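You operate a simulated robot arm through the tools that you are given. There is no shell and no other tool.

Carry out the task below with a simulated robot arm. There is one attempt and no reset: what you move stays moved.

TASK
Move the sanding block and mallet off the sawdust, then sweep it up.
Fine: block and mallet stay on the bench; use the hand brush and put it back. Set down upright: hand brush. What is to be rubbed or washed off counts as gone when no trace of it is left.

Only the result counts: the job must be done as asked and must still hold three seconds after the hand-in. Knocking over, shifting, dropping, spilling or breaking anything else fails it.

THE ROBOT
A 6-joint arm with a two-finger parallel gripper, fixed in place. Base frame: the origin is at the foot of the arm, x ahead of it, y to its left, z up; the work surface is at about z = 0.86. Lengths are in m, angles in degrees, forces in N, time in s.
With the tool pointing down near the work surface it reaches from about 0.36 to 0.76 m from the base axis. Its first joint turns from -66.0 to 66.0 degrees. Payload 2.45 kg.
Tool frame: the origin (TCP) lies between the finger pads and is the grasp point; the fingertips stand 0.024 m ahead of it; z points along the fingers, y is the line along which they close. The gripper opens to 0.068 m. The fingers are 0.017 m wide and 0.01 m thick; the gripper's body (0.04 by 0.07 m) begins 0.041 m behind the TCP.
Orientation is that of the tool frame in the base frame, as a unit quaternion [w, x, y, z]. With the fingers straight down and closing along the base's y, the tool's x points along the base's -x, its y along +y and its z along -z.

THE INTERFACE
- The arm moves only by the tool drive_tool. Its argument "targets" is a list of rows, each a list of 7 numbers: the finger opening in m, from 0 to 0.068, then the shift along the base's x, y, z in units of 100 mm (1.0 is 100 mm), then the turn, a rotation vector about the base's x, y, z in units of 120 degrees (1.0 is 120 degrees). In form: [[gripper, tx, ty, tz, rx, ry, rz], ...]. A call has 1 to 20 rows; each row is the pose to reach, as a shift and turn from the pose commanded when the call began. A call with a number of a shift or a turn outside -1 to 1 is refused whole. Each row takes 0.2 s and may step no farther than 0.05 m and 8.6 degrees from the row before; otherwise, or with a gripper value out of range, the whole call is refused. Where a pose cannot be reached the arm comes as near as it can. A force on the tool above 40 N (or 10 N above the force at the start of the call, whichever is more), or a blocked arm, ends the call early, and 0.2 s more pass. The fingers move at their own pace (about 0.108 m/s each) and stop on an object; they squeeze with about 33 N. The grip force told is the motor's: it shows also when the fingers shut on nothing. Time passes only in rows, and 0.2 s behind the last, so rows that repeat a pose let the fingers close. It gives the time, the measured TCP pose, the force on the tool (base axes), the opening and the grip force at its end, in the units of the frame above (readings bear some noise), with the torque about the TCP (base axes, N m) and any sound that the robot's microphone picked up, and new pictures: "pictures" is both (left out), scene, wrist or none.
- Cameras (640 x 400 px; columns grow to the right, rows downward): "scene" is fixed at [0.1768, 0.4402, 1.453]; the picture's right is [-0.58, -0.82, 0.00], its down [-0.60, 0.43, -0.67] and it looks along [0.55, -0.39, -0.74] (base axes); focal length 287 px, centre (320, 200). "wrist" rides on the gripper at [0.084, 0.011, -0.075] in the tool frame; the picture's right is [-0.13, 0.99, 0.00], its down [-0.60, -0.08, -0.79] and it looks along [-0.79, -0.10, 0.61] (tool axes); focal length 251 px, centre (320, 200). There is no depth. A picture from a camera that has moved, and an enlarged one, comes with that camera's place and axes in the base frame and with its lens. The place of the scene camera against the robot may be out by one fixed shift of up to 0.018 m in any direction.
- zoom(camera, box): a new picture of the part [left, top, right, bottom] of that camera's present view, enlarged. The clock stands still meanwhile.
- sign_off(): hands the job in; it is judged then, once.

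Places have to be worked out from the pictures, the camera data and where the tool is seen. Open the gripper and draw the arm clear of the work before you hand the job in, unless the task says otherwise.

The tools are called after ">>>" as name(argument=value, ...) on one line, values as JSON. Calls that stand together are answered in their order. drive_tool: Moves the arm, as the interface text tells. Its arguments: {"type":"object","properties":{"targets":{"type":"array","items":{"type":"array","items":{"type":"number"}}},"pictures":{"type":"string","enum":["both","scene","wrist","none"]}},"required":["targets"]} The other tools are called the same way: zoom (camera, box) takes an enlarged picture of a part of a camera's view; sign_off () hands the job in.

At the start:

```text
t: 0.0
position: [0.4345, 0.042, 1.178]
ee_rot: [0.0, 0.0, 1.0, 0.0]
force: [0.6, 0.1, 0.1]
torque: [0.01, -0.02, -0.02]
grip_width: 0.068
grip_force: 0.1
```

scene: 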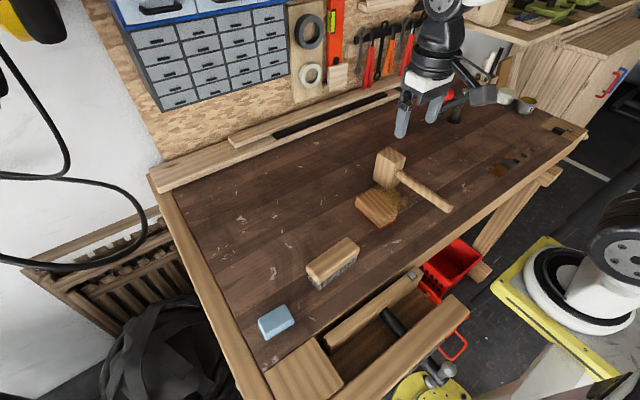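
wrist: 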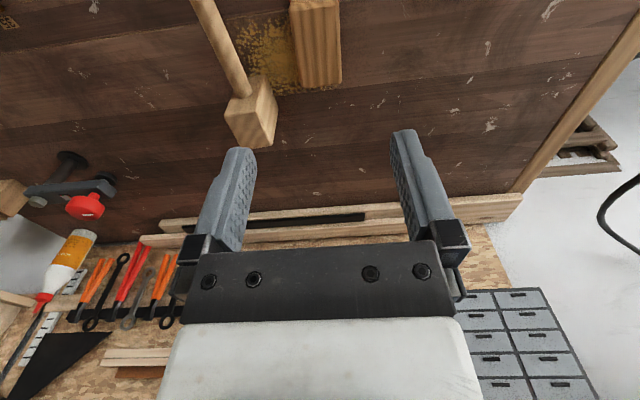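

I'll start by zooming in on the bench to identify the objects before moving anything.

>>> zoom(camera="scene", box=[330, 130, 490, 230])

>>> zoom(camera="scene", box=[230, 220, 390, 350])

>>> zoom(camera="scene", box=[430, 70, 610, 190])

>>> zoom(camera="wrist", box=[180, 0, 360, 150])

```text
4.00 times, centred on (410, 180) of scene
camera zoom: at [0.1768, 0.4402, 1.453], right [-0.58, -0.82, 0.0], down [-0.6, 0.43, -0.67], along [0.55, -0.39, -0.74], focal length 1148 px, centre (-40, 280)
```

zoom: 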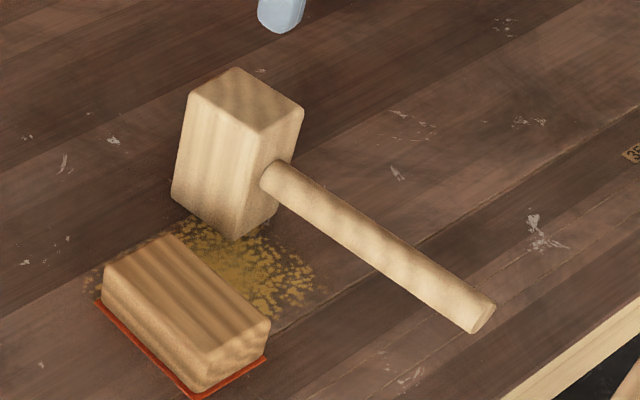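

```text
3.08 times, centred on (310, 285) of scene
camera zoom: at [0.1768, 0.4402, 1.453], right [-0.58, -0.82, 0.0], down [-0.6, 0.43, -0.67], along [0.55, -0.39, -0.74], focal length 883 px, centre (351, -62)
```

zoom: 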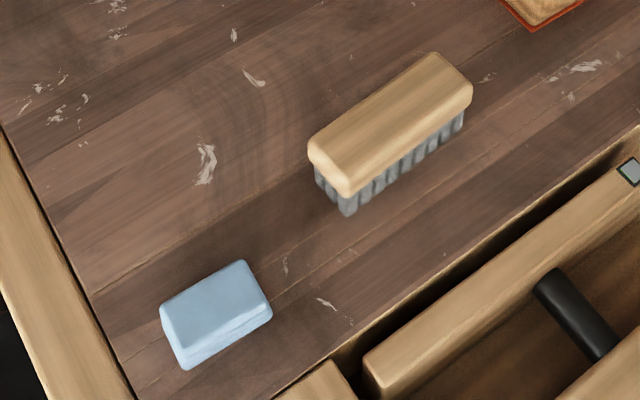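

```text
3.33 times, centred on (520, 130) of scene
camera zoom: at [0.1768, 0.4402, 1.453], right [-0.58, -0.82, 0.0], down [-0.6, 0.43, -0.67], along [0.55, -0.39, -0.74], focal length 956 px, centre (-347, 433)
```

zoom: 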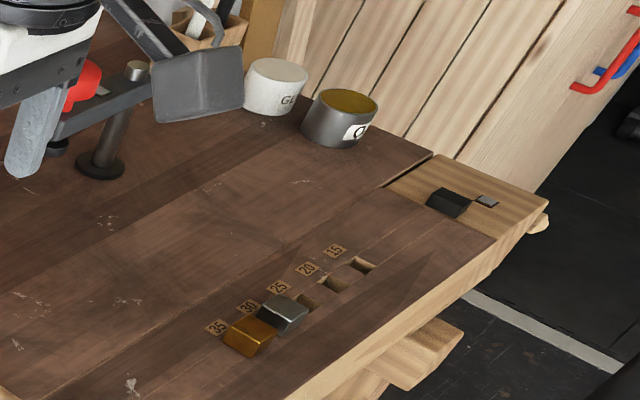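

```text
2.67 times, centred on (270, 75) of wrist
camera zoom: at [0.35, 0.0553, 1.2524], right [0.13, 0.99, 0.0], down [0.6, -0.08, 0.79], along [0.79, -0.1, -0.61], focal length 670 px, centre (453, 533)
```

zoom: 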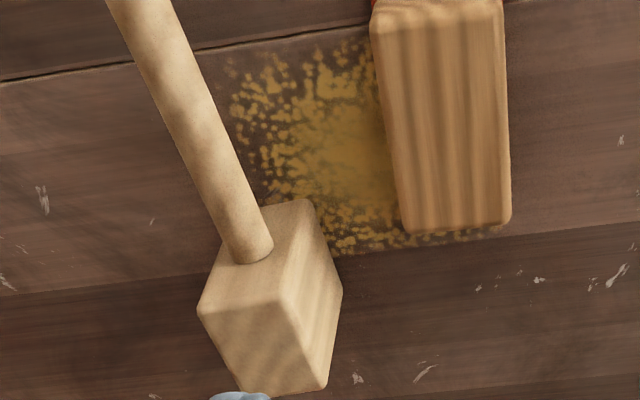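

The wooden block (red sandpaper base) lies roughly at (0.50, 0.034). The mallet stands on its head around (0.565, -0.075) with its handle pointing toward the robot, and the brush is around (0.425, 0.23). I'll move closer, staying high, to see the mallet better.

>>> drive_tool(targets=[[0.068, 0.25, -0.18, -0.1, 0, 0, 0], [0.068, 0.5, -0.4, -0.2, 0, 0, 0], [0.068, 0.75, -0.7, -0.3, 0, 0, 0], [0.068, 0.9, -1.0, -0.4, 0, 0, 0], [0.068, 0.9, -1.0, -0.4, 0, 0, 0]])

```text
t: 1.2
position: [0.5255, -0.0555, 1.1367]
ee_rot: [0.0, 0.001, 1.0, -0.001]
force: [0.4, -0.5, 0.2]
torque: [0.0, 0.01, 0.0]
grip_width: 0.0678
grip_force: 0.1
camera wrist: at [0.4419, -0.0444, 1.2124], right [0.13, 0.99, 0.0], down [0.6, -0.08, 0.79], along [0.79, -0.1, -0.61], focal length 251 px, centre (320, 200)
```

scene: 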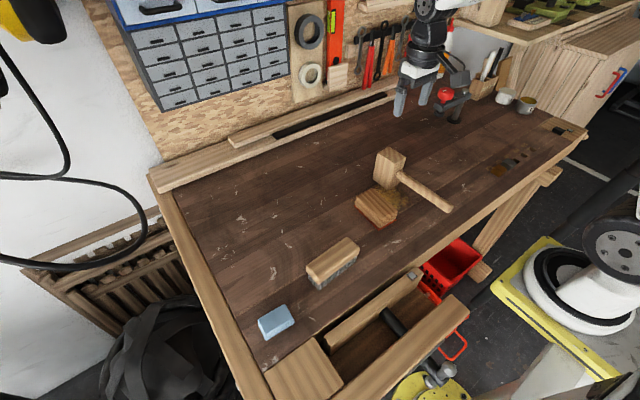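
wrist: 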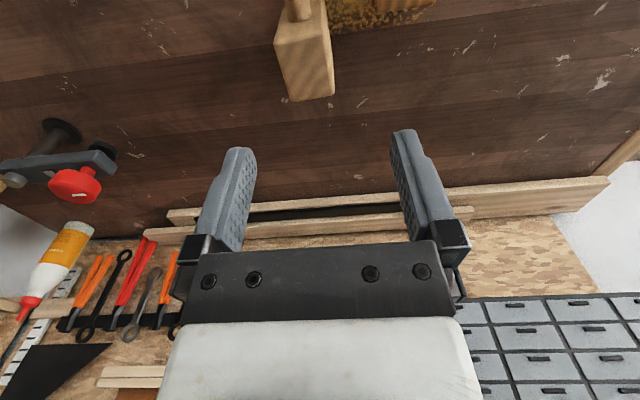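

The mallet head is visible below and ahead of the fingers. I'll zoom in on it to fix its place.

>>> zoom(camera="wrist", box=[220, 0, 460, 150])

```text
2.67 times, centred on (340, 75) of wrist
camera zoom: at [0.4419, -0.0444, 1.2124], right [0.13, 0.99, 0.0], down [0.6, -0.08, 0.79], along [0.79, -0.1, -0.61], focal length 670 px, centre (267, 533)
```

zoom: 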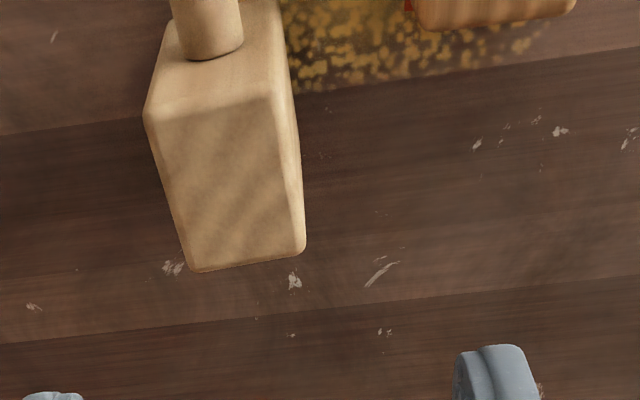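

The mallet head's top is centred near (0.560, -0.072) at z≈0.96. It is about 45 mm wide in y and turned by about +4°. I'll align above it and lower part of the way.

>>> drive_tool(targets=[[0.068, 0.2, -0.1, -0.2, 0, 0, 0.02], [0.068, 0.35, -0.15, -0.5, 0, 0, 0.038], [0.068, 0.35, -0.15, -0.8, 0, 0, 0.038], [0.068, 0.35, -0.15, -0.9, 0, 0, 0.038]])

```text
t: 2.2
position: [0.5586, -0.0703, 1.0478]
ee_rot: [-0.001, -0.04, 0.999, -0.001]
force: [0.1, -0.6, 0.1]
torque: [-0.04, -0.02, 0.02]
grip_width: 0.0681
grip_force: 0.0
camera wrist: at [0.475, -0.0655, 1.1235], right [0.05, 1.0, 0.0], down [0.61, -0.03, 0.79], along [0.79, -0.04, -0.61], focal length 251 px, centre (320, 200)
```

scene: 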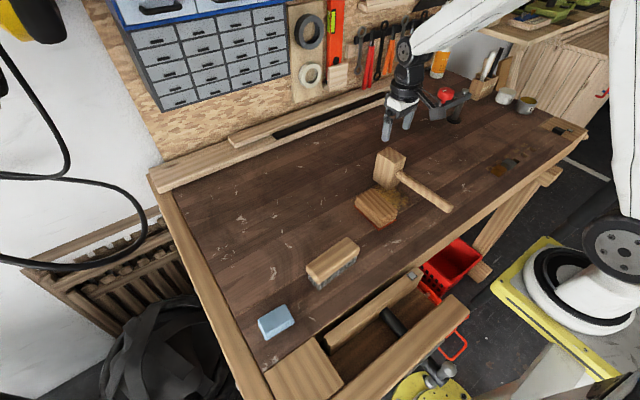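
wrist: 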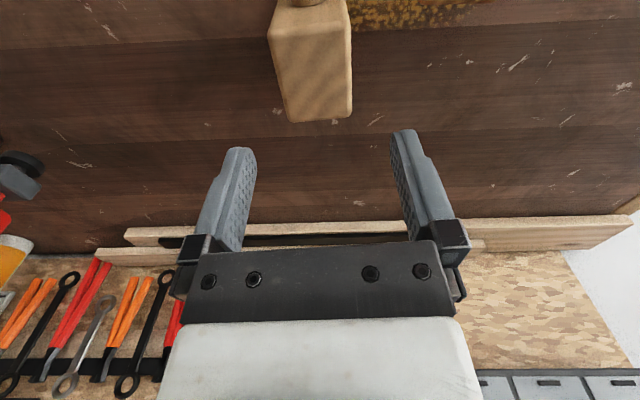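

The new view confirms the head centre at about (0.558, -0.073), so the fingers straddle it. I'll lower so the TCP is about 12 mm below the head top and close the fingers.

>>> drive_tool(targets=[[0.068, 0.0, -0.02, -0.35, 0, 0, 0], [0.068, 0.0, -0.02, -0.7, 0, 0, 0], [0.068, 0.0, -0.02, -0.9, 0, 0, 0], [0.068, 0.0, -0.02, -1.0, 0, 0, 0], [0.03, 0.0, -0.02, -1.0, 0, 0, 0], [0.03, 0.0, -0.02, -1.0, 0, 0, 0]])

```text
t: 3.6
position: [0.5586, -0.0723, 0.9481]
ee_rot: [0.0, -0.041, 0.999, 0.0]
force: [0.5, -1.9, 0.9]
torque: [-0.09, -0.02, 0.07]
grip_width: 0.0497
grip_force: 33.0
camera wrist: at [0.475, -0.0677, 1.0226], right [0.05, 1.0, 0.0], down [0.61, -0.03, 0.79], along [0.79, -0.04, -0.61], focal length 251 px, centre (320, 200)
```

scene: 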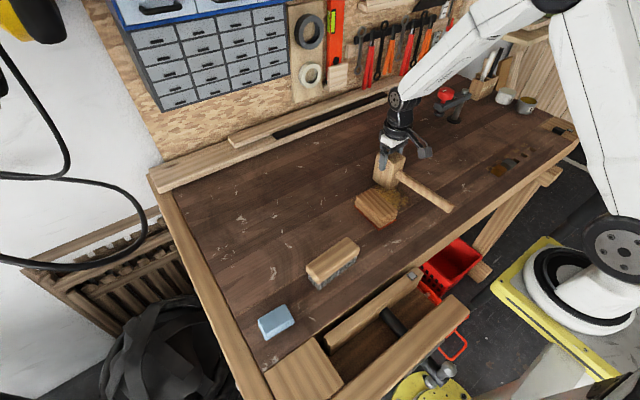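
wrist: 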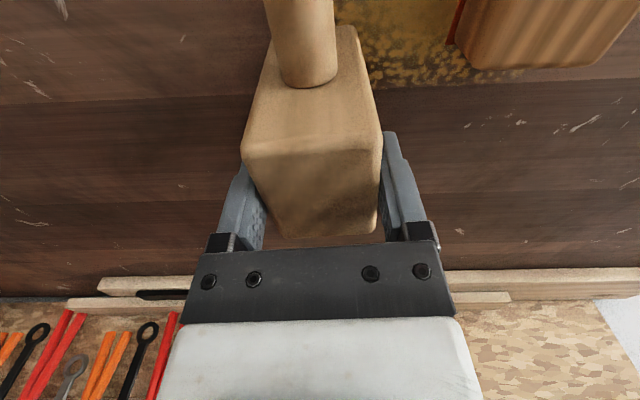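

The mallet head is gripped at 49.7 mm with 33 N. I'll lift it 50 mm and carry it toward -y.

>>> drive_tool(targets=[[0.03, 0, 0, 0.1, 0, 0, 0], [0.03, 0, 0, 0.3, 0, 0, 0], [0.03, 0, 0, 0.5, 0, 0, 0], [0.03, 0, -0.25, 0.5, 0, 0, 0], [0.03, 0, -0.5, 0.5, 0, 0, 0], [0.03, 0, -0.75, 0.5, 0, 0, 0], [0.03, 0, -1.0, 0.5, 0, 0, 0], [0.03, 0, -1.0, 0.5, 0, 0, 0]])

```text
t: 5.4
position: [0.5595, -0.1738, 0.9982]
ee_rot: [0.0, -0.04, 0.999, 0.0]
force: [0.1, -0.4, -4.5]
torque: [0.02, -0.08, -0.03]
grip_width: 0.05
grip_force: 33.6
camera wrist: at [0.4754, -0.1688, 1.0727], right [0.05, 1.0, 0.0], down [0.61, -0.03, 0.79], along [0.79, -0.04, -0.61], focal length 251 px, centre (320, 200)
```

scene: 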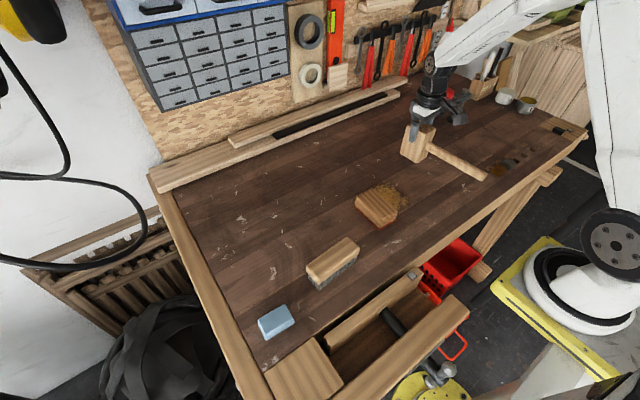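
wrist: 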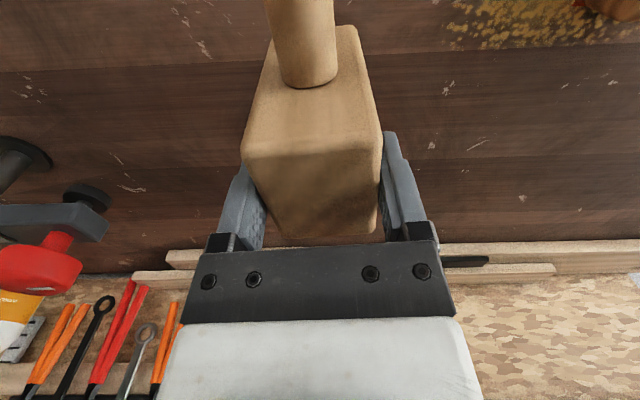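

The mallet is held and clear of everything. I'll carry it another 60 mm in -y, short of the holdfast near y≈-0.39, then set it down at its original height and release.

>>> drive_tool(targets=[[0.03, 0, -0.3, 0, 0, 0, 0], [0.03, 0, -0.55, 0, 0, 0, 0], [0.03, 0, -0.55, -0.2, 0, 0, 0], [0.03, 0, -0.55, -0.4, 0, 0, 0], [0.03, 0, -0.55, -0.47, 0, 0, 0], [0.03, 0, -0.55, -0.5, 0, 0, 0], [0.03, 0, -0.55, -0.5, 0, 0, 0]])

```text
t: 7.0
position: [0.5578, -0.2283, 0.9488]
ee_rot: [0.0, -0.04, 0.999, 0.0]
force: [0.3, 0.1, -2.9]
torque: [0.0, -0.09, 0.0]
grip_width: 0.0501
grip_force: 32.8
camera wrist: at [0.4739, -0.2231, 1.0226], right [0.05, 1.0, 0.0], down [0.61, -0.03, 0.79], along [0.79, -0.04, -0.61], focal length 251 px, centre (320, 200)
```

scene: 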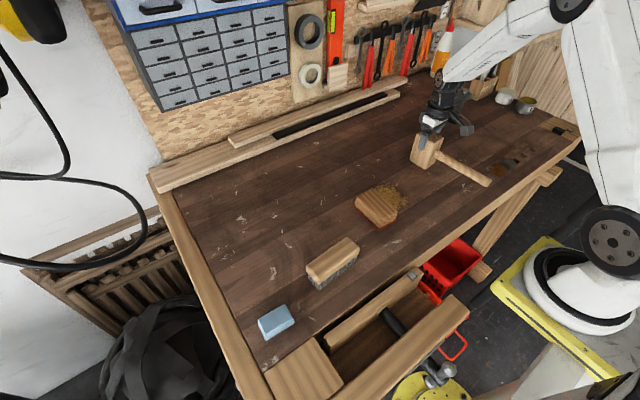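
wrist: 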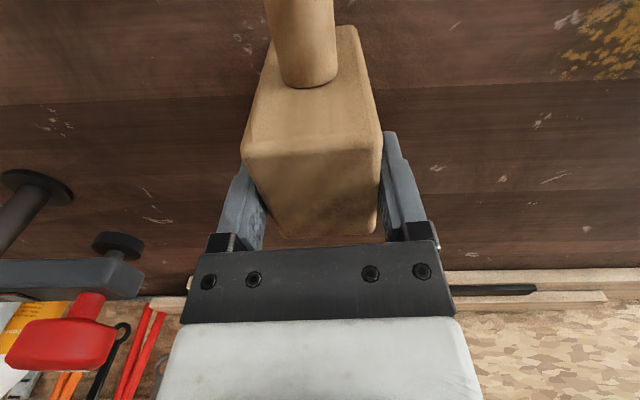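

The force has only partly eased (-2.9 N against -4.5 N hanging), so the head is just about touching. I'll go down another millimetre or so, open, and look.

>>> drive_tool(targets=[[0.03, 0, 0, -0.01, 0, 0, 0], [0.03, 0, 0, -0.01, 0, 0, 0]], pictures="none")

```text
t: 7.6
position: [0.5578, -0.2279, 0.9475]
ee_rot: [0.0, -0.04, 0.999, 0.0]
force: [-6.1, -0.1, 12.4]
torque: [0.5, 0.49, 0.16]
grip_width: 0.0498
grip_force: 33.0
```

The force rose to +12 N, so the mallet is firmly on the bench. I'll open and retreat straight up.

>>> drive_tool(targets=[[0.03, 0, 0, 0.006, 0, 0, 0], [0.03, 0, 0, 0.006, 0, 0, 0], [0.055, 0, 0, 0.006, 0, 0, 0], [0.068, 0, 0, 0.006, 0, 0, 0], [0.068, 0, 0, 0.006, 0, 0, 0], [0.068, 0, 0, 0.2, 0, 0, 0], [0.068, 0, 0, 0.5, 0, 0, 0], [0.068, 0, 0, 0.9, 0, 0, 0], [0.068, 0, 0.1, 1.0, 0, 0, 0]])

```text
t: 9.6
position: [0.5595, -0.2179, 1.0476]
ee_rot: [-0.001, -0.04, 0.999, 0.0]
force: [-0.2, -0.3, 0.9]
torque: [0.01, -0.02, 0.04]
grip_width: 0.0681
grip_force: 0.1
camera wrist: at [0.4748, -0.2128, 1.1228], right [0.05, 1.0, 0.0], down [0.61, -0.03, 0.79], along [0.79, -0.04, -0.61], focal length 251 px, centre (320, 200)
```

scene: 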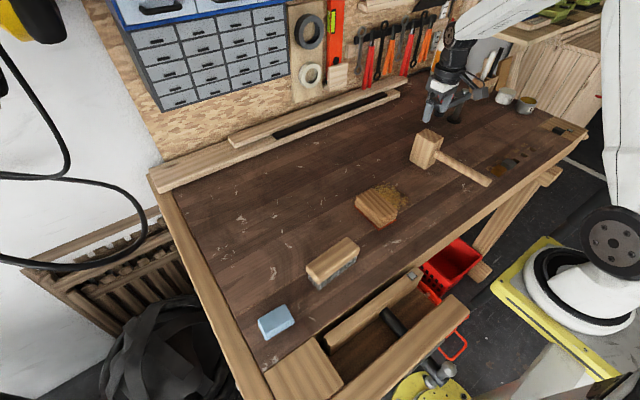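
wrist: 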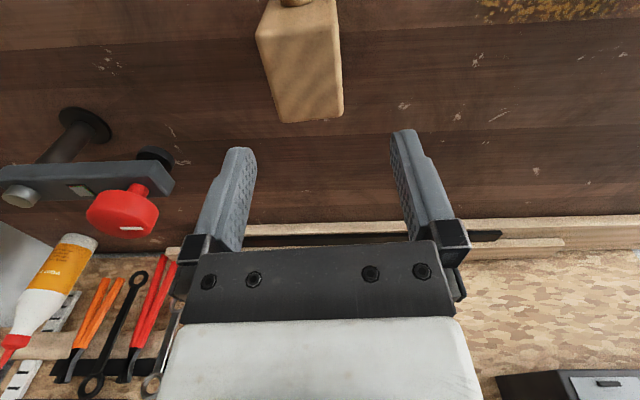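

The mallet now stands freely at about (0.558, -0.228). Next I'll travel back toward the sanding block.

>>> drive_tool(targets=[[0.068, -0.2, 0.25, 0.1, 0, 0, -0.01], [0.068, -0.4, 0.5, 0.2, 0, 0, -0.02], [0.068, -0.6, 0.75, 0.25, 0, 0, -0.03], [0.068, -0.8, 1.0, 0.25, 0, 0, -0.038]], pictures="none")

>>> drive_tool(targets=[[0.068, -0.1, 0.35, 0, 0, 0, 0], [0.068, -0.2, 0.7, 0, 0, 0, 0], [0.068, -0.25, 1.0, 0, 0, 0, 0], [0.068, -0.25, 1.0, 0, 0, 0, 0]])

```text
t: 10.6
position: [0.4802, -0.1178, 1.0704]
ee_rot: [0.0, 0.0, 1.0, 0.0]
force: [-1.2, 0.2, -0.9]
torque: [-0.01, 0.02, 0.03]
grip_width: 0.068
grip_force: 0.1
```

```text
t: 11.6
position: [0.4544, -0.0199, 1.0705]
ee_rot: [-0.001, 0.0, 1.0, 0.0]
force: [0.7, -0.5, 0.3]
torque: [0.02, 0.0, -0.01]
grip_width: 0.068
grip_force: 0.0
camera wrist: at [0.3696, -0.0079, 1.1457], right [0.13, 0.99, 0.0], down [0.6, -0.08, 0.79], along [0.79, -0.1, -0.61], focal length 251 px, centre (320, 200)
```

scene: 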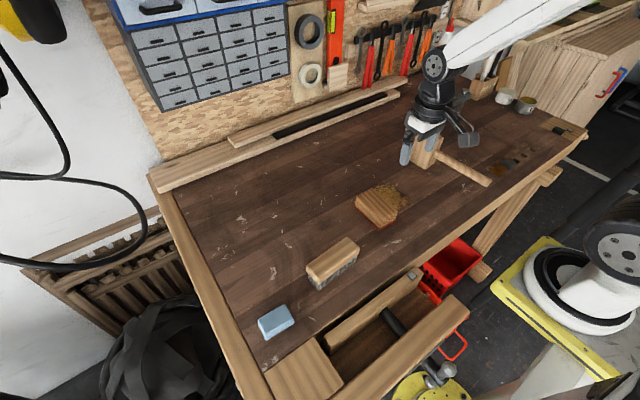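
wrist: 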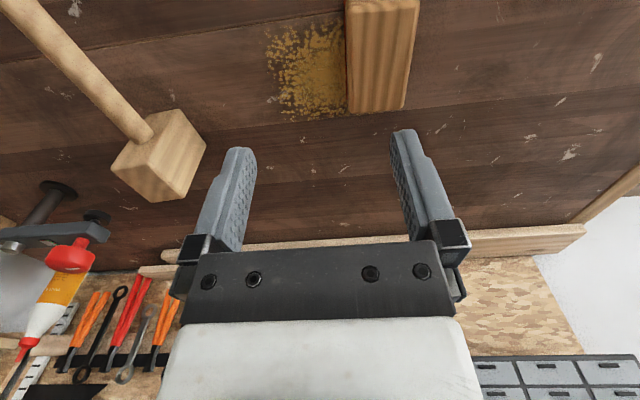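

I'll centre on the block and zoom to measure its position and yaw.

>>> drive_tool(targets=[[0.068, -0.2, 0.25, 0, 0, 0, 0], [0.068, -0.3, 0.5, 0, 0, 0, 0], [0.068, -0.3, 0.5, 0, 0, 0, 0]], pictures="wrist")

>>> zoom(camera="wrist", box=[220, 0, 440, 150])

```text
t: 12.4
position: [0.4237, 0.031, 1.0704]
ee_rot: [0.001, 0.0, 1.0, -0.001]
force: [0.0, 1.0, 0.6]
torque: [0.0, 0.02, 0.0]
grip_width: 0.0679
grip_force: 0.1
camera wrist: at [0.3399, 0.0426, 1.1451], right [0.13, 0.99, 0.0], down [0.6, -0.08, 0.79], along [0.79, -0.1, -0.61], focal length 251 px, centre (320, 200)
```

wrist: 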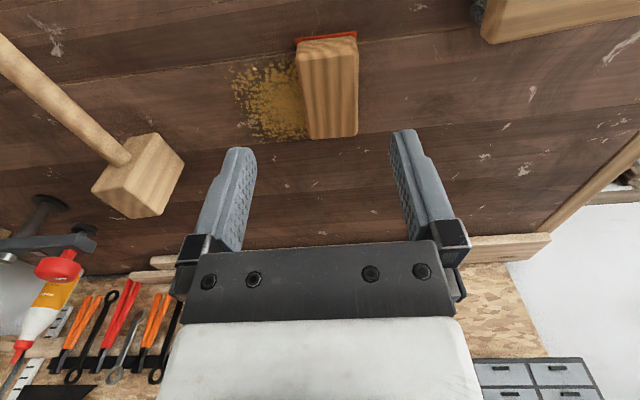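

```text
2.67 times, centred on (330, 75) of wrist
camera zoom: at [0.3399, 0.0426, 1.1451], right [0.13, 0.99, 0.0], down [0.6, -0.08, 0.79], along [0.79, -0.1, -0.61], focal length 670 px, centre (293, 533)
```

zoom: 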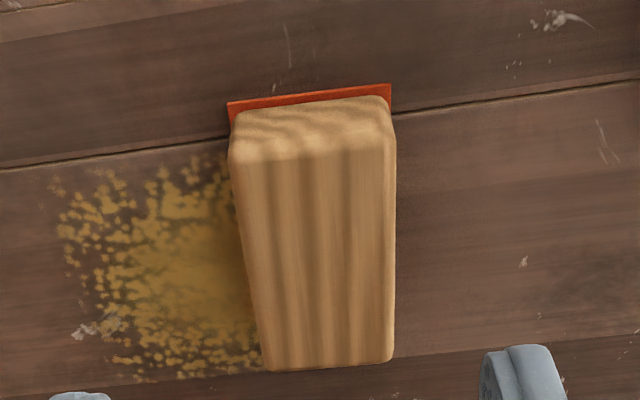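

The block spans about x 0.44–0.535 and y 0.006–0.066, its top is at z≈0.905, and it is turned about -1.5°. I'll move above its centre and lower to just over it to check alignment.

>>> drive_tool(targets=[[0.068, 0.3, 0.03, -0.2, 0, 0, -0.006], [0.068, 0.62, 0.05, -0.5, 0, 0, -0.0125], [0.068, 0.62, 0.05, -0.9, 0, 0, -0.0125], [0.068, 0.62, 0.05, -1.0, 0, 0, -0.0125], [0.068, 0.62, 0.05, -1.0, 0, 0, -0.0125]])

>>> zoom(camera="wrist", box=[200, 0, 440, 180])

```text
t: 13.6
position: [0.4854, 0.0346, 0.972]
ee_rot: [0.0, 0.013, 1.0, 0.0]
force: [-1.2, -0.2, -0.2]
torque: [0.01, 0.02, -0.01]
grip_width: 0.068
grip_force: 0.1
camera wrist: at [0.4018, 0.0489, 1.0464], right [0.15, 0.99, 0.0], down [0.6, -0.09, 0.79], along [0.78, -0.12, -0.61], focal length 251 px, centre (320, 200)
```

scene: 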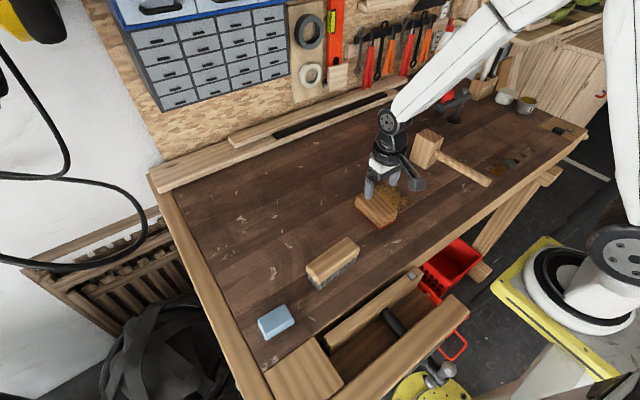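
wrist: 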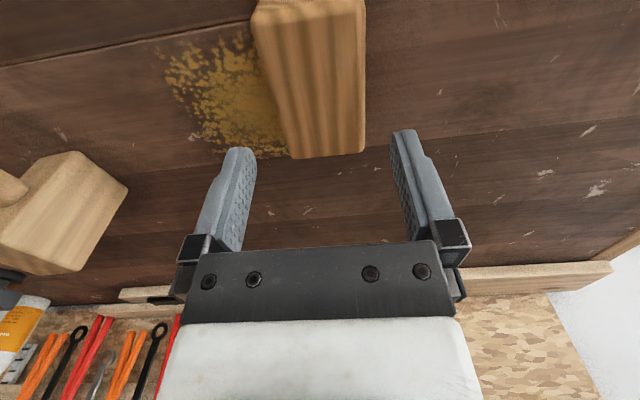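

```text
2.22 times, centred on (320, 90) of wrist
camera zoom: at [0.4018, 0.0489, 1.0464], right [0.15, 0.99, 0.0], down [0.6, -0.09, 0.79], along [0.78, -0.12, -0.61], focal length 559 px, centre (320, 444)
```

zoom: 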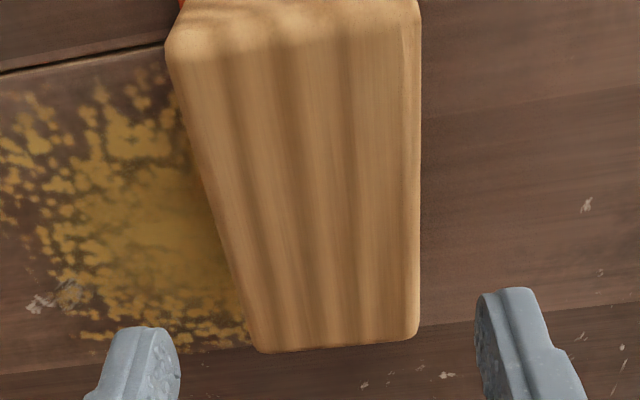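

Alignment looks good: the block centre is at y≈0.0355 and the TCP is at 0.0346. I'll shift 1 mm, descend to z≈0.895 and close.

>>> drive_tool(targets=[[0.068, 0.02, 0.01, -0.3, 0, 0, 0.004], [0.068, 0.02, 0.01, -0.5, 0, 0, 0.004], [0.068, 0.02, 0.01, -0.65, 0, 0, 0.004], [0.068, 0.02, 0.01, -0.77, 0, 0, 0.004], [0.068, 0.02, 0.01, -0.77, 0, 0, 0.004], [0.045, 0.02, 0.01, -0.77, 0, 0, 0.004], [0.045, 0.02, 0.01, -0.77, 0, 0, 0.004]])

```text
t: 14.3
position: [0.4884, 0.0383, 0.9239]
ee_rot: [0.002, 0.009, 1.0, 0.0]
force: [-4.9, 0.0, 15.5]
torque: [-0.53, 0.15, -0.17]
grip_width: 0.068
grip_force: 0.1
stopped in row 3: the force on the tool passed its limit at 71 N (the readings are from after the stop); the commanded pose is now the measured one
camera wrist: at [0.4051, 0.0511, 0.9982], right [0.15, 0.99, 0.0], down [0.6, -0.09, 0.79], along [0.79, -0.12, -0.61], focal length 251 px, centre (320, 200)
```

scene: 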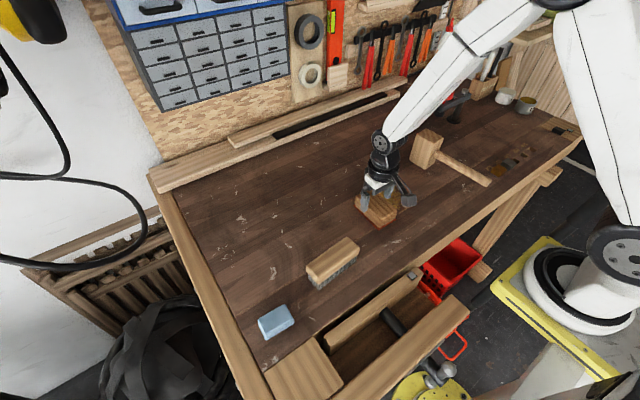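
wrist: 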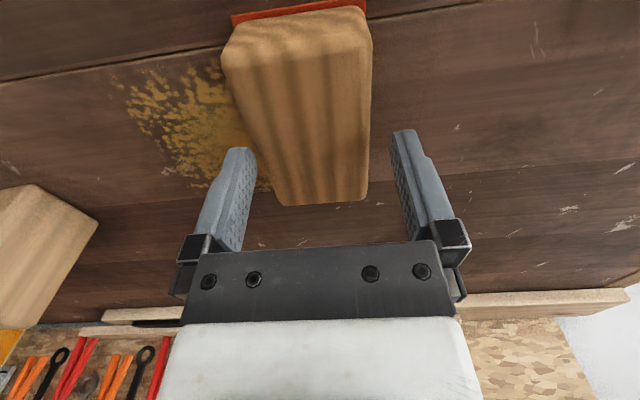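

The -y finger touched the block's top edge; the torque confirms that side. I'll back up a little and re-measure the lateral alignment.

>>> drive_tool(targets=[[0.068, 0, 0, 0.1, 0, 0, 0], [0.068, 0, -0.05, 0.15, 0, 0, 0], [0.068, 0, -0.05, 0.15, 0, 0, 0]], pictures="wrist")

>>> zoom(camera="wrist", box=[200, 0, 440, 220])

```text
t: 15.1
position: [0.4888, 0.0336, 0.9369]
ee_rot: [-0.001, 0.009, 1.0, 0.0]
force: [-0.1, 0.2, -0.6]
torque: [0.0, 0.04, 0.01]
grip_width: 0.0677
grip_force: 0.0
camera wrist: at [0.4049, 0.0463, 1.0129], right [0.15, 0.99, 0.0], down [0.6, -0.09, 0.79], along [0.78, -0.12, -0.61], focal length 251 px, centre (320, 200)
```

wrist: 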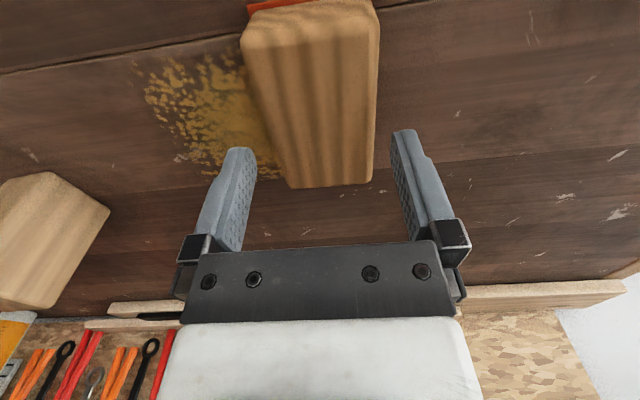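

```text
1.82 times, centred on (320, 110) of wrist
camera zoom: at [0.4049, 0.0463, 1.0129], right [0.15, 0.99, 0.0], down [0.6, -0.09, 0.79], along [0.78, -0.12, -0.61], focal length 457 px, centre (320, 364)
```

zoom: 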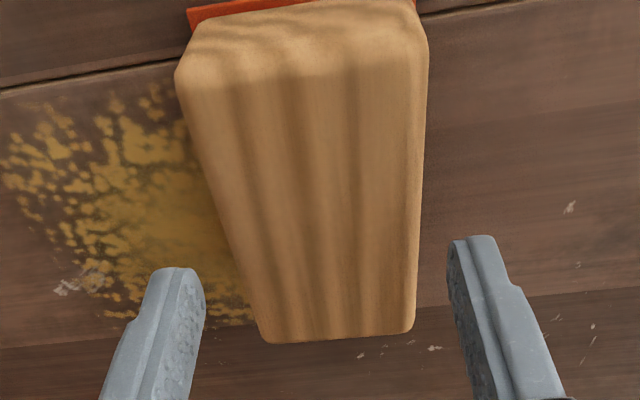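

In the tool frame the block now spans roughly -26…+30 mm against fingers at ±34 mm, so there is clearance on both sides. I'll descend slowly in small steps until the tips pass the top edge, then check.

>>> drive_tool(targets=[[0.068, 0, 0.005, -0.05, 0, 0, 0], [0.068, 0, 0.005, -0.1, 0, 0, 0], [0.068, 0, 0.005, -0.15, 0, 0, 0], [0.068, 0, 0.005, -0.19, 0, 0, 0], [0.068, 0, 0.005, -0.19, 0, 0, 0]], pictures="wrist")

```text
t: 16.3
position: [0.4884, 0.0327, 0.9204]
ee_rot: [0.0, 0.009, 1.0, 0.0]
force: [0.1, 0.1, 0.8]
torque: [0.03, 0.01, 0.01]
grip_width: 0.0681
grip_force: 0.1
camera wrist: at [0.4052, 0.0466, 0.9934], right [0.15, 0.99, 0.0], down [0.6, -0.09, 0.79], along [0.79, -0.12, -0.61], focal length 251 px, centre (320, 200)
```

wrist: 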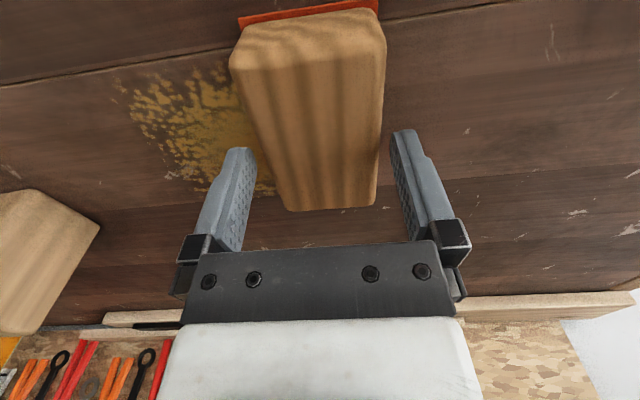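

The tips are now beside the block with balanced gaps and no contact. I'll continue down another 25 mm slowly and close.

>>> drive_tool(targets=[[0.068, 0, -0.005, -0.05, 0, 0, 0], [0.068, 0, -0.005, -0.1, 0, 0, 0], [0.068, 0, -0.005, -0.15, 0, 0, 0], [0.068, 0, -0.005, -0.2, 0, 0, 0], [0.068, 0, -0.005, -0.25, 0, 0, 0], [0.05, 0, -0.005, -0.25, 0, 0, 0], [0.045, 0, -0.005, -0.25, 0, 0, 0], [0.045, 0, -0.005, -0.25, 0, 0, 0]], pictures="wrist")

```text
t: 18.1
position: [0.4884, 0.0335, 0.8935]
ee_rot: [0.001, 0.009, 1.0, 0.0]
force: [0.9, 1.4, 1.7]
torque: [0.09, 0.03, -0.05]
grip_width: 0.0595
grip_force: 33.3
camera wrist: at [0.405, 0.0465, 0.9684], right [0.15, 0.99, 0.0], down [0.6, -0.09, 0.79], along [0.79, -0.12, -0.61], focal length 251 px, centre (320, 200)
```

wrist: 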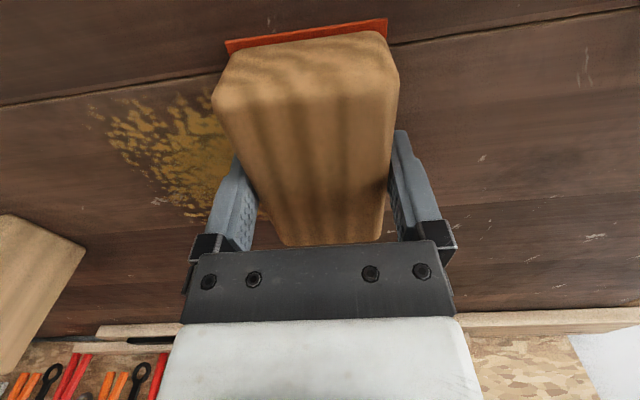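

The block is gripped at 59.5 mm. I'll lift it 50 mm and carry it toward (+x, +y), away from both the sawdust and the brush.

>>> drive_tool(targets=[[0.045, 0, 0, 0.1, 0, 0, 0], [0.045, 0, 0, 0.3, 0, 0, 0], [0.045, 0, 0, 0.5, 0, 0, 0], [0.045, 0.2, 0.2, 0.5, 0, 0, 0], [0.045, 0.4, 0.45, 0.5, 0, 0, 0], [0.045, 0.6, 0.7, 0.5, 0, 0, 0], [0.045, 0.8, 0.95, 0.5, 0, 0, 0], [0.045, 0.8, 0.95, 0.5, 0, 0, 0]])

```text
t: 19.9
position: [0.5668, 0.1276, 0.945]
ee_rot: [0.0, 0.008, 1.0, 0.0]
force: [-0.3, 0.1, -0.8]
torque: [0.0, 0.02, -0.01]
grip_width: 0.0597
grip_force: 32.5
camera wrist: at [0.4835, 0.1415, 1.0191], right [0.15, 0.99, 0.0], down [0.6, -0.09, 0.79], along [0.78, -0.12, -0.61], focal length 251 px, centre (320, 200)
```

scene: 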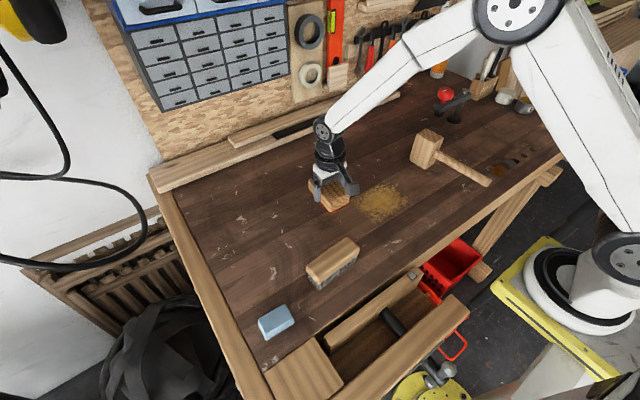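
wrist: 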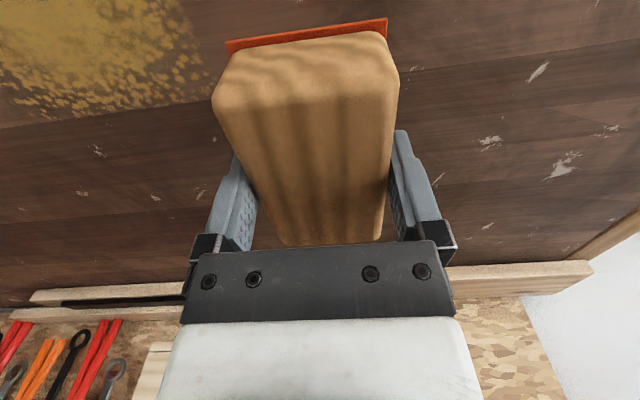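

The block is lifted clean and the sawdust patch is uncovered. I'll move a bit further, set the block down at the original height, and check the force.

>>> drive_tool(targets=[[0.045, 0.2, 0.3, 0, 0, 0, 0], [0.045, 0.4, 0.6, 0, 0, 0, 0], [0.045, 0.45, 0.7, 0, 0, 0, 0], [0.045, 0.45, 0.7, -0.2, 0, 0, 0], [0.045, 0.45, 0.7, -0.4, 0, 0, 0], [0.045, 0.45, 0.7, -0.48, 0, 0, 0], [0.045, 0.45, 0.7, -0.5, 0, 0, 0], [0.045, 0.45, 0.7, -0.505, 0, 0, 0], [0.045, 0.45, 0.7, -0.505, 0, 0, 0]])

```text
t: 21.9
position: [0.613, 0.198, 0.8943]
ee_rot: [0.001, 0.009, 1.0, 0.0]
force: [-2.3, -2.1, 8.4]
torque: [-0.09, 0.32, -0.02]
grip_width: 0.0596
grip_force: 33.0
camera wrist: at [0.5295, 0.2111, 0.9683], right [0.15, 0.99, 0.0], down [0.6, -0.09, 0.79], along [0.79, -0.12, -0.61], focal length 251 px, centre (320, 200)
```

scene: 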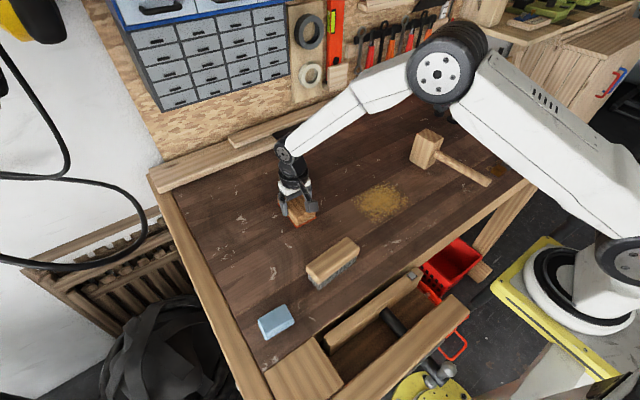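
wrist: 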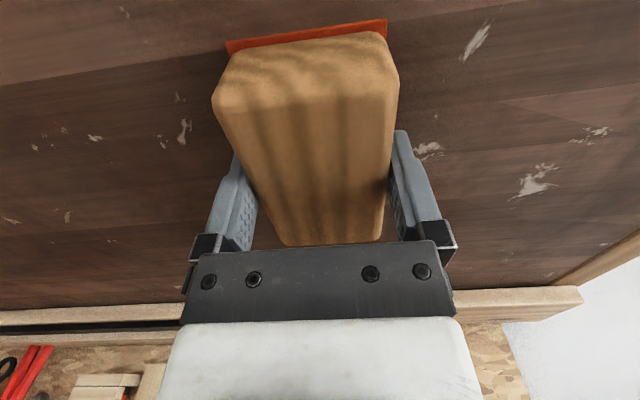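

The block rests on the bench (about 8 N contact). I'll open and retreat straight up.

>>> drive_tool(targets=[[0.05, 0, 0, 0.003, 0, 0, 0], [0.068, 0, 0, 0.003, 0, 0, 0], [0.068, 0, 0, 0.003, 0, 0, 0], [0.068, 0, 0, 0.15, 0, 0, 0], [0.068, 0, 0, 0.35, 0, 0, 0], [0.068, 0, 0, 0.65, 0, 0, 0], [0.068, 0, 0, 1.0, 0, 0, 0]])

>>> zoom(camera="scene", box=[230, 150, 430, 350])

>>> zoom(camera="scene", box=[340, 170, 420, 230])

```text
t: 23.5
position: [0.6148, 0.1983, 0.9914]
ee_rot: [0.0, 0.009, 1.0, 0.0]
force: [-0.6, 0.2, 1.3]
torque: [-0.04, 0.01, 0.03]
grip_width: 0.0682
grip_force: 0.0
camera wrist: at [0.5306, 0.2111, 1.0667], right [0.15, 0.99, 0.0], down [0.6, -0.09, 0.79], along [0.78, -0.12, -0.61], focal length 251 px, centre (320, 200)
```

scene: 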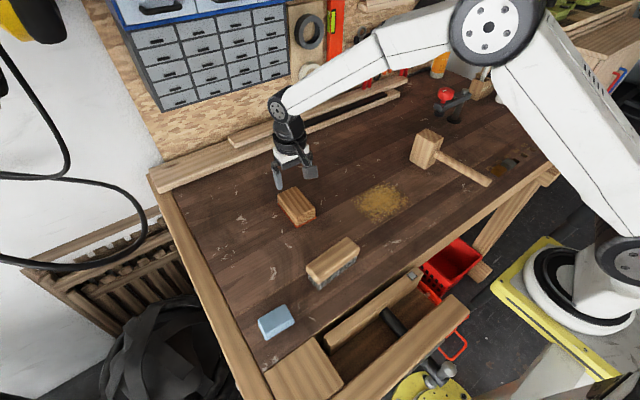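
wrist: 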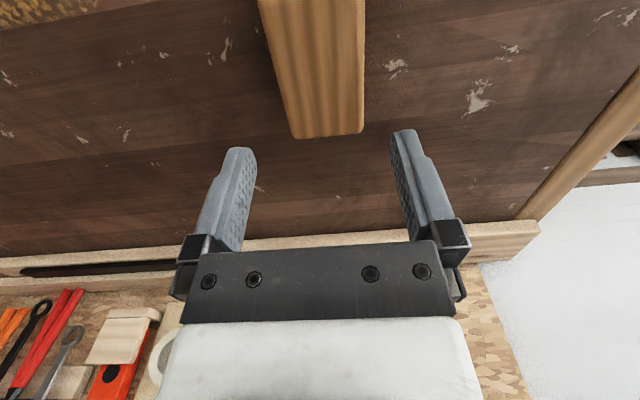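

```text
2.00 times, centred on (330, 250) of scene
camera zoom: at [0.1767, 0.4402, 1.453], right [-0.58, -0.82, 0.0], down [-0.6, 0.43, -0.67], along [0.55, -0.39, -0.74], focal length 574 px, centre (300, 100)
```

zoom: 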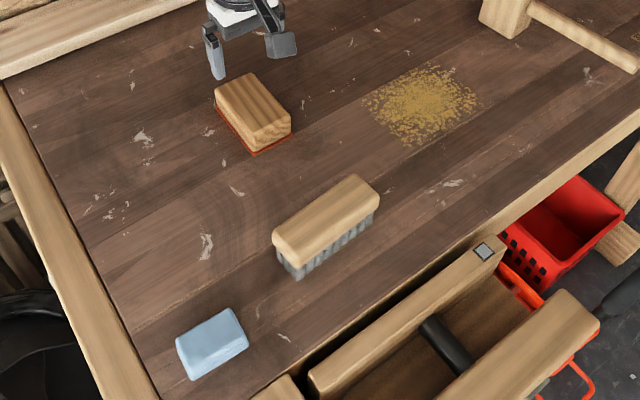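

```text
6.67 times, centred on (380, 200) of scene
camera zoom: at [0.1767, 0.4402, 1.453], right [-0.58, -0.82, 0.0], down [-0.6, 0.43, -0.67], along [0.55, -0.39, -0.74], focal length 1913 px, centre (-80, 200)
```

zoom: 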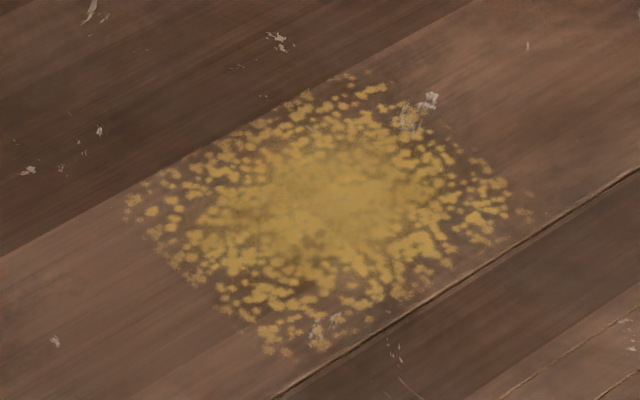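

The block now sits at about (0.615, 0.198), and the whole sawdust patch (x≈0.455–0.575, y≈-0.085–0.07) is exposed. I'll turn the gripper by about -84° so the fingers close across the brush, moving toward it at height.

>>> drive_tool(targets=[[0.068, 0, 0, 0.3, 0, 0, -0.07], [0.068, -0.1, 0, 0.6, 0, 0, -0.14], [0.068, -0.2, 0.1, 0.8, 0, 0, -0.21], [0.068, -0.3, 0.2, 0.8, 0, 0, -0.28], [0.068, -0.4, 0.3, 0.8, 0, 0, -0.35], [0.068, -0.5, 0.4, 0.8, 0, 0, -0.42], [0.068, -0.6, 0.5, 0.8, 0, 0, -0.49], [0.068, -0.7, 0.6, 0.8, 0, 0, -0.56], [0.068, -0.85, 0.6, 0.8, 0, 0, -0.63], [0.068, -1.0, 0.6, 0.8, 0, 0, -0.697]], pictures="none")

>>> drive_tool(targets=[[0.068, -0.3, 0, 0, 0, 0, 0], [0.068, -0.6, 0, -0.1, 0, 0, 0], [0.068, -0.9, 0, -0.1, 0, 0, 0], [0.068, -0.9, 0, -0.1, 0, 0, 0]])

```text
t: 25.7
position: [0.5139, 0.2586, 1.0723]
ee_rot: [0.0, 0.674, 0.738, 0.0]
force: [0.0, 0.6, 0.0]
torque: [0.01, -0.01, -0.04]
grip_width: 0.068
grip_force: 0.1
```

```text
t: 26.7
position: [0.426, 0.2595, 1.0649]
ee_rot: [0.0, 0.673, 0.739, 0.0]
force: [0.7, 0.6, 0.2]
torque: [0.0, 0.0, -0.03]
grip_width: 0.0682
grip_force: 0.1
camera wrist: at [0.4289, 0.3448, 1.1398], right [1.0, -0.04, 0.0], down [-0.02, -0.61, 0.79], along [-0.03, -0.79, -0.61], focal length 251 px, centre (320, 200)
```

scene: 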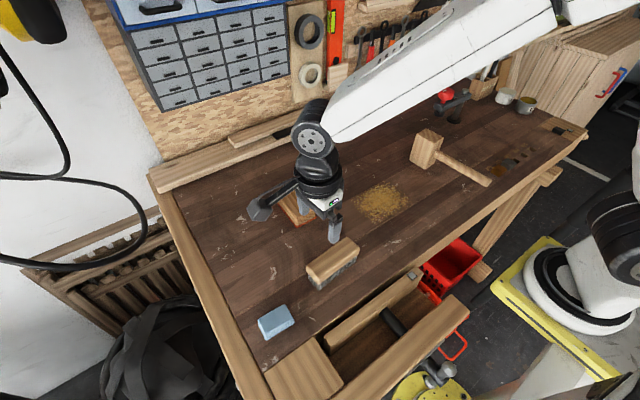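
wrist: 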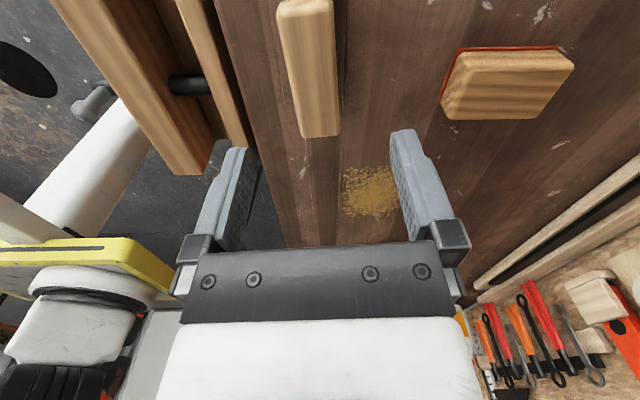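

The fingers are now turned across the brush and the wrist camera sees it. I'll zoom in to measure it.

>>> zoom(camera="wrist", box=[220, 0, 420, 160])

```text
2.50 times, centred on (320, 80) of wrist
camera zoom: at [0.4289, 0.3448, 1.1398], right [1.0, -0.04, 0.0], down [-0.02, -0.61, 0.79], along [-0.03, -0.79, -0.61], focal length 629 px, centre (320, 500)
```

zoom: 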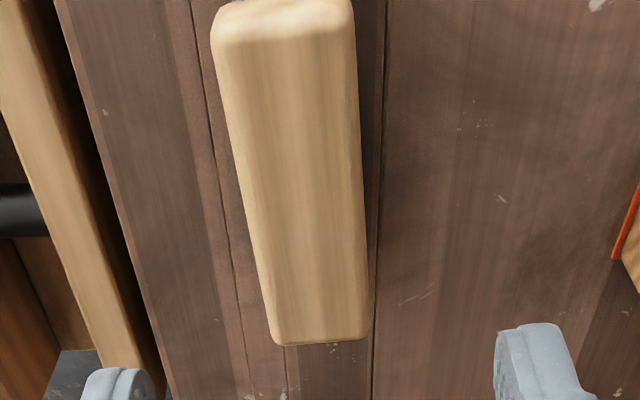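

The brush centre is about (0.42, 0.22), about 44 mm wide, with its long axis about 3.6° off y. I'll look closely at its side profile to decide on the grip height.

>>> zoom(camera="scene", box=[296, 230, 368, 296])

```text
6.06 times, centred on (332, 263) of scene
camera zoom: at [0.1767, 0.4402, 1.453], right [-0.58, -0.82, 0.0], down [-0.6, 0.43, -0.67], along [0.55, -0.39, -0.74], focal length 1739 px, centre (247, -182)
```

zoom: 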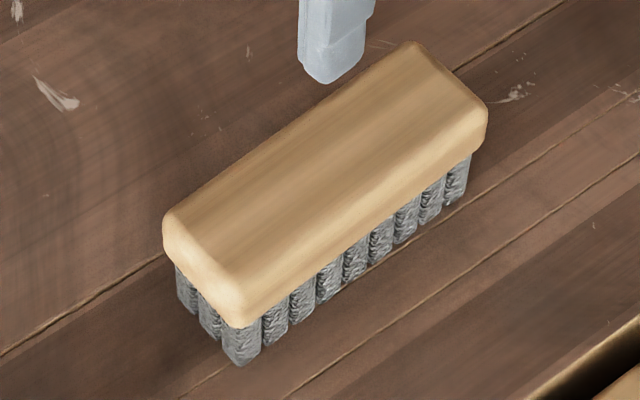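

The brush stands about 60–65 mm tall (wood from z≈0.893 to 0.923) and is centred near (0.421, 0.226). I'll align over it, turn another -1.8°, and lower to just above it.

>>> drive_tool(targets=[[0.068, -0.03, -0.17, -0.2, 0, 0, -0.008], [0.068, -0.052, -0.335, -0.4, 0, 0, -0.015], [0.068, -0.052, -0.335, -0.7, 0, 0, -0.015], [0.068, -0.052, -0.335, -0.9, 0, 0, -0.015], [0.068, -0.052, -0.335, -0.9, 0, 0, -0.015]])

>>> zoom(camera="wrist", box=[200, 0, 440, 180])

```text
t: 27.9
position: [0.4175, 0.2256, 0.9721]
ee_rot: [0.0, 0.685, 0.729, 0.001]
force: [0.6, 1.0, 0.2]
torque: [0.01, -0.02, -0.02]
grip_width: 0.0678
grip_force: 0.0
camera wrist: at [0.4235, 0.3104, 1.047], right [1.0, -0.07, 0.0], down [-0.04, -0.61, 0.79], along [-0.05, -0.79, -0.61], focal length 251 px, centre (320, 200)
```

scene: 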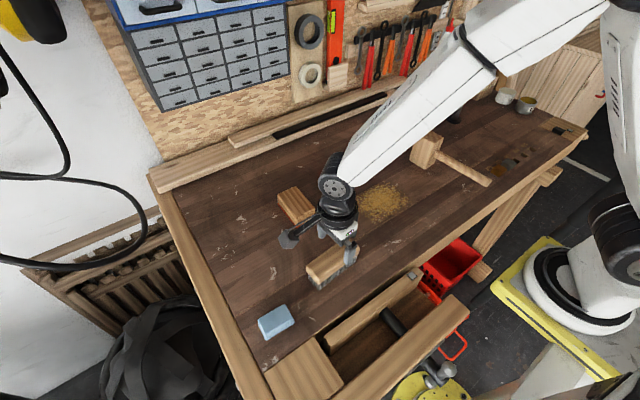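
wrist: 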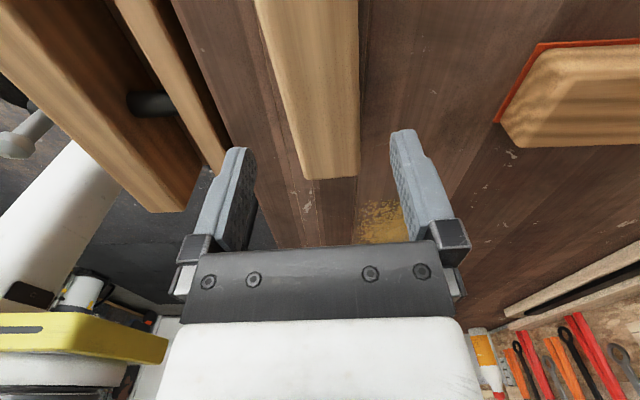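

```text
2.22 times, centred on (320, 90) of wrist
camera zoom: at [0.4235, 0.3104, 1.047], right [1.0, -0.07, 0.0], down [-0.04, -0.61, 0.79], along [-0.05, -0.79, -0.61], focal length 559 px, centre (320, 444)
```

zoom: 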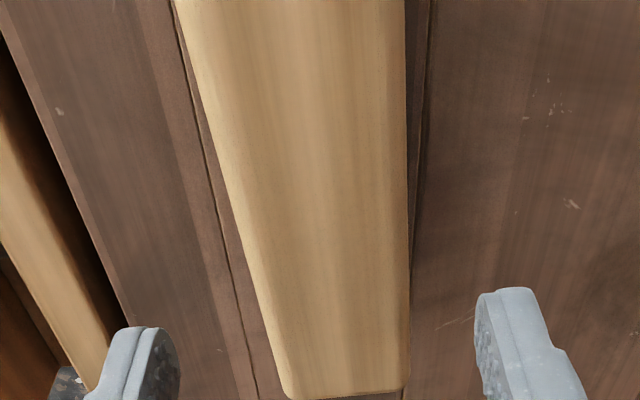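

Alignment is close; the brush centre sits about 2.5 mm toward +x. I'll correct that, lower to z≈0.910 and close on the wood.

>>> drive_tool(targets=[[0.068, 0.025, 0, -0.2, 0, 0, 0], [0.068, 0.025, 0, -0.4, 0, 0, 0], [0.068, 0.025, 0, -0.52, 0, 0, 0], [0.068, 0.025, 0, -0.62, 0, 0, 0], [0.068, 0.025, 0, -0.62, 0, 0, 0], [0.05, 0.025, 0, -0.62, 0, 0, 0], [0.03, 0.025, 0, -0.62, 0, 0, 0], [0.03, 0.025, 0, -0.62, 0, 0, 0]])

```text
t: 29.7
position: [0.42, 0.2247, 0.9115]
ee_rot: [0.0, 0.684, 0.729, 0.0]
force: [0.2, 0.0, 0.1]
torque: [-0.01, 0.01, 0.0]
grip_width: 0.0434
grip_force: 31.9
camera wrist: at [0.4266, 0.3095, 0.9861], right [1.0, -0.07, 0.0], down [-0.04, -0.61, 0.79], along [-0.05, -0.79, -0.61], focal length 251 px, centre (320, 200)
```

scene: 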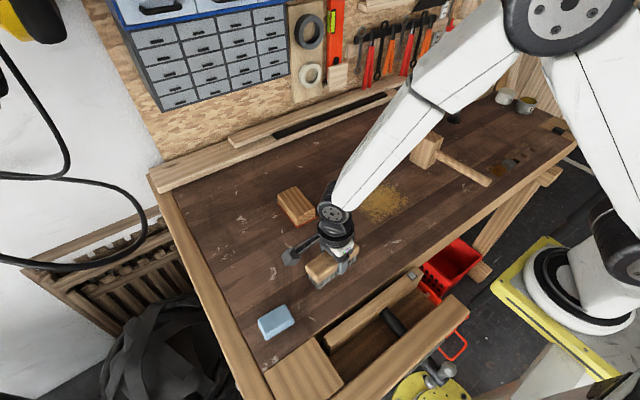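
wrist: 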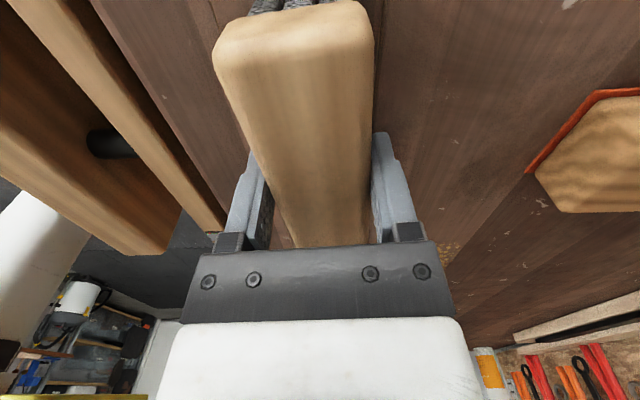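

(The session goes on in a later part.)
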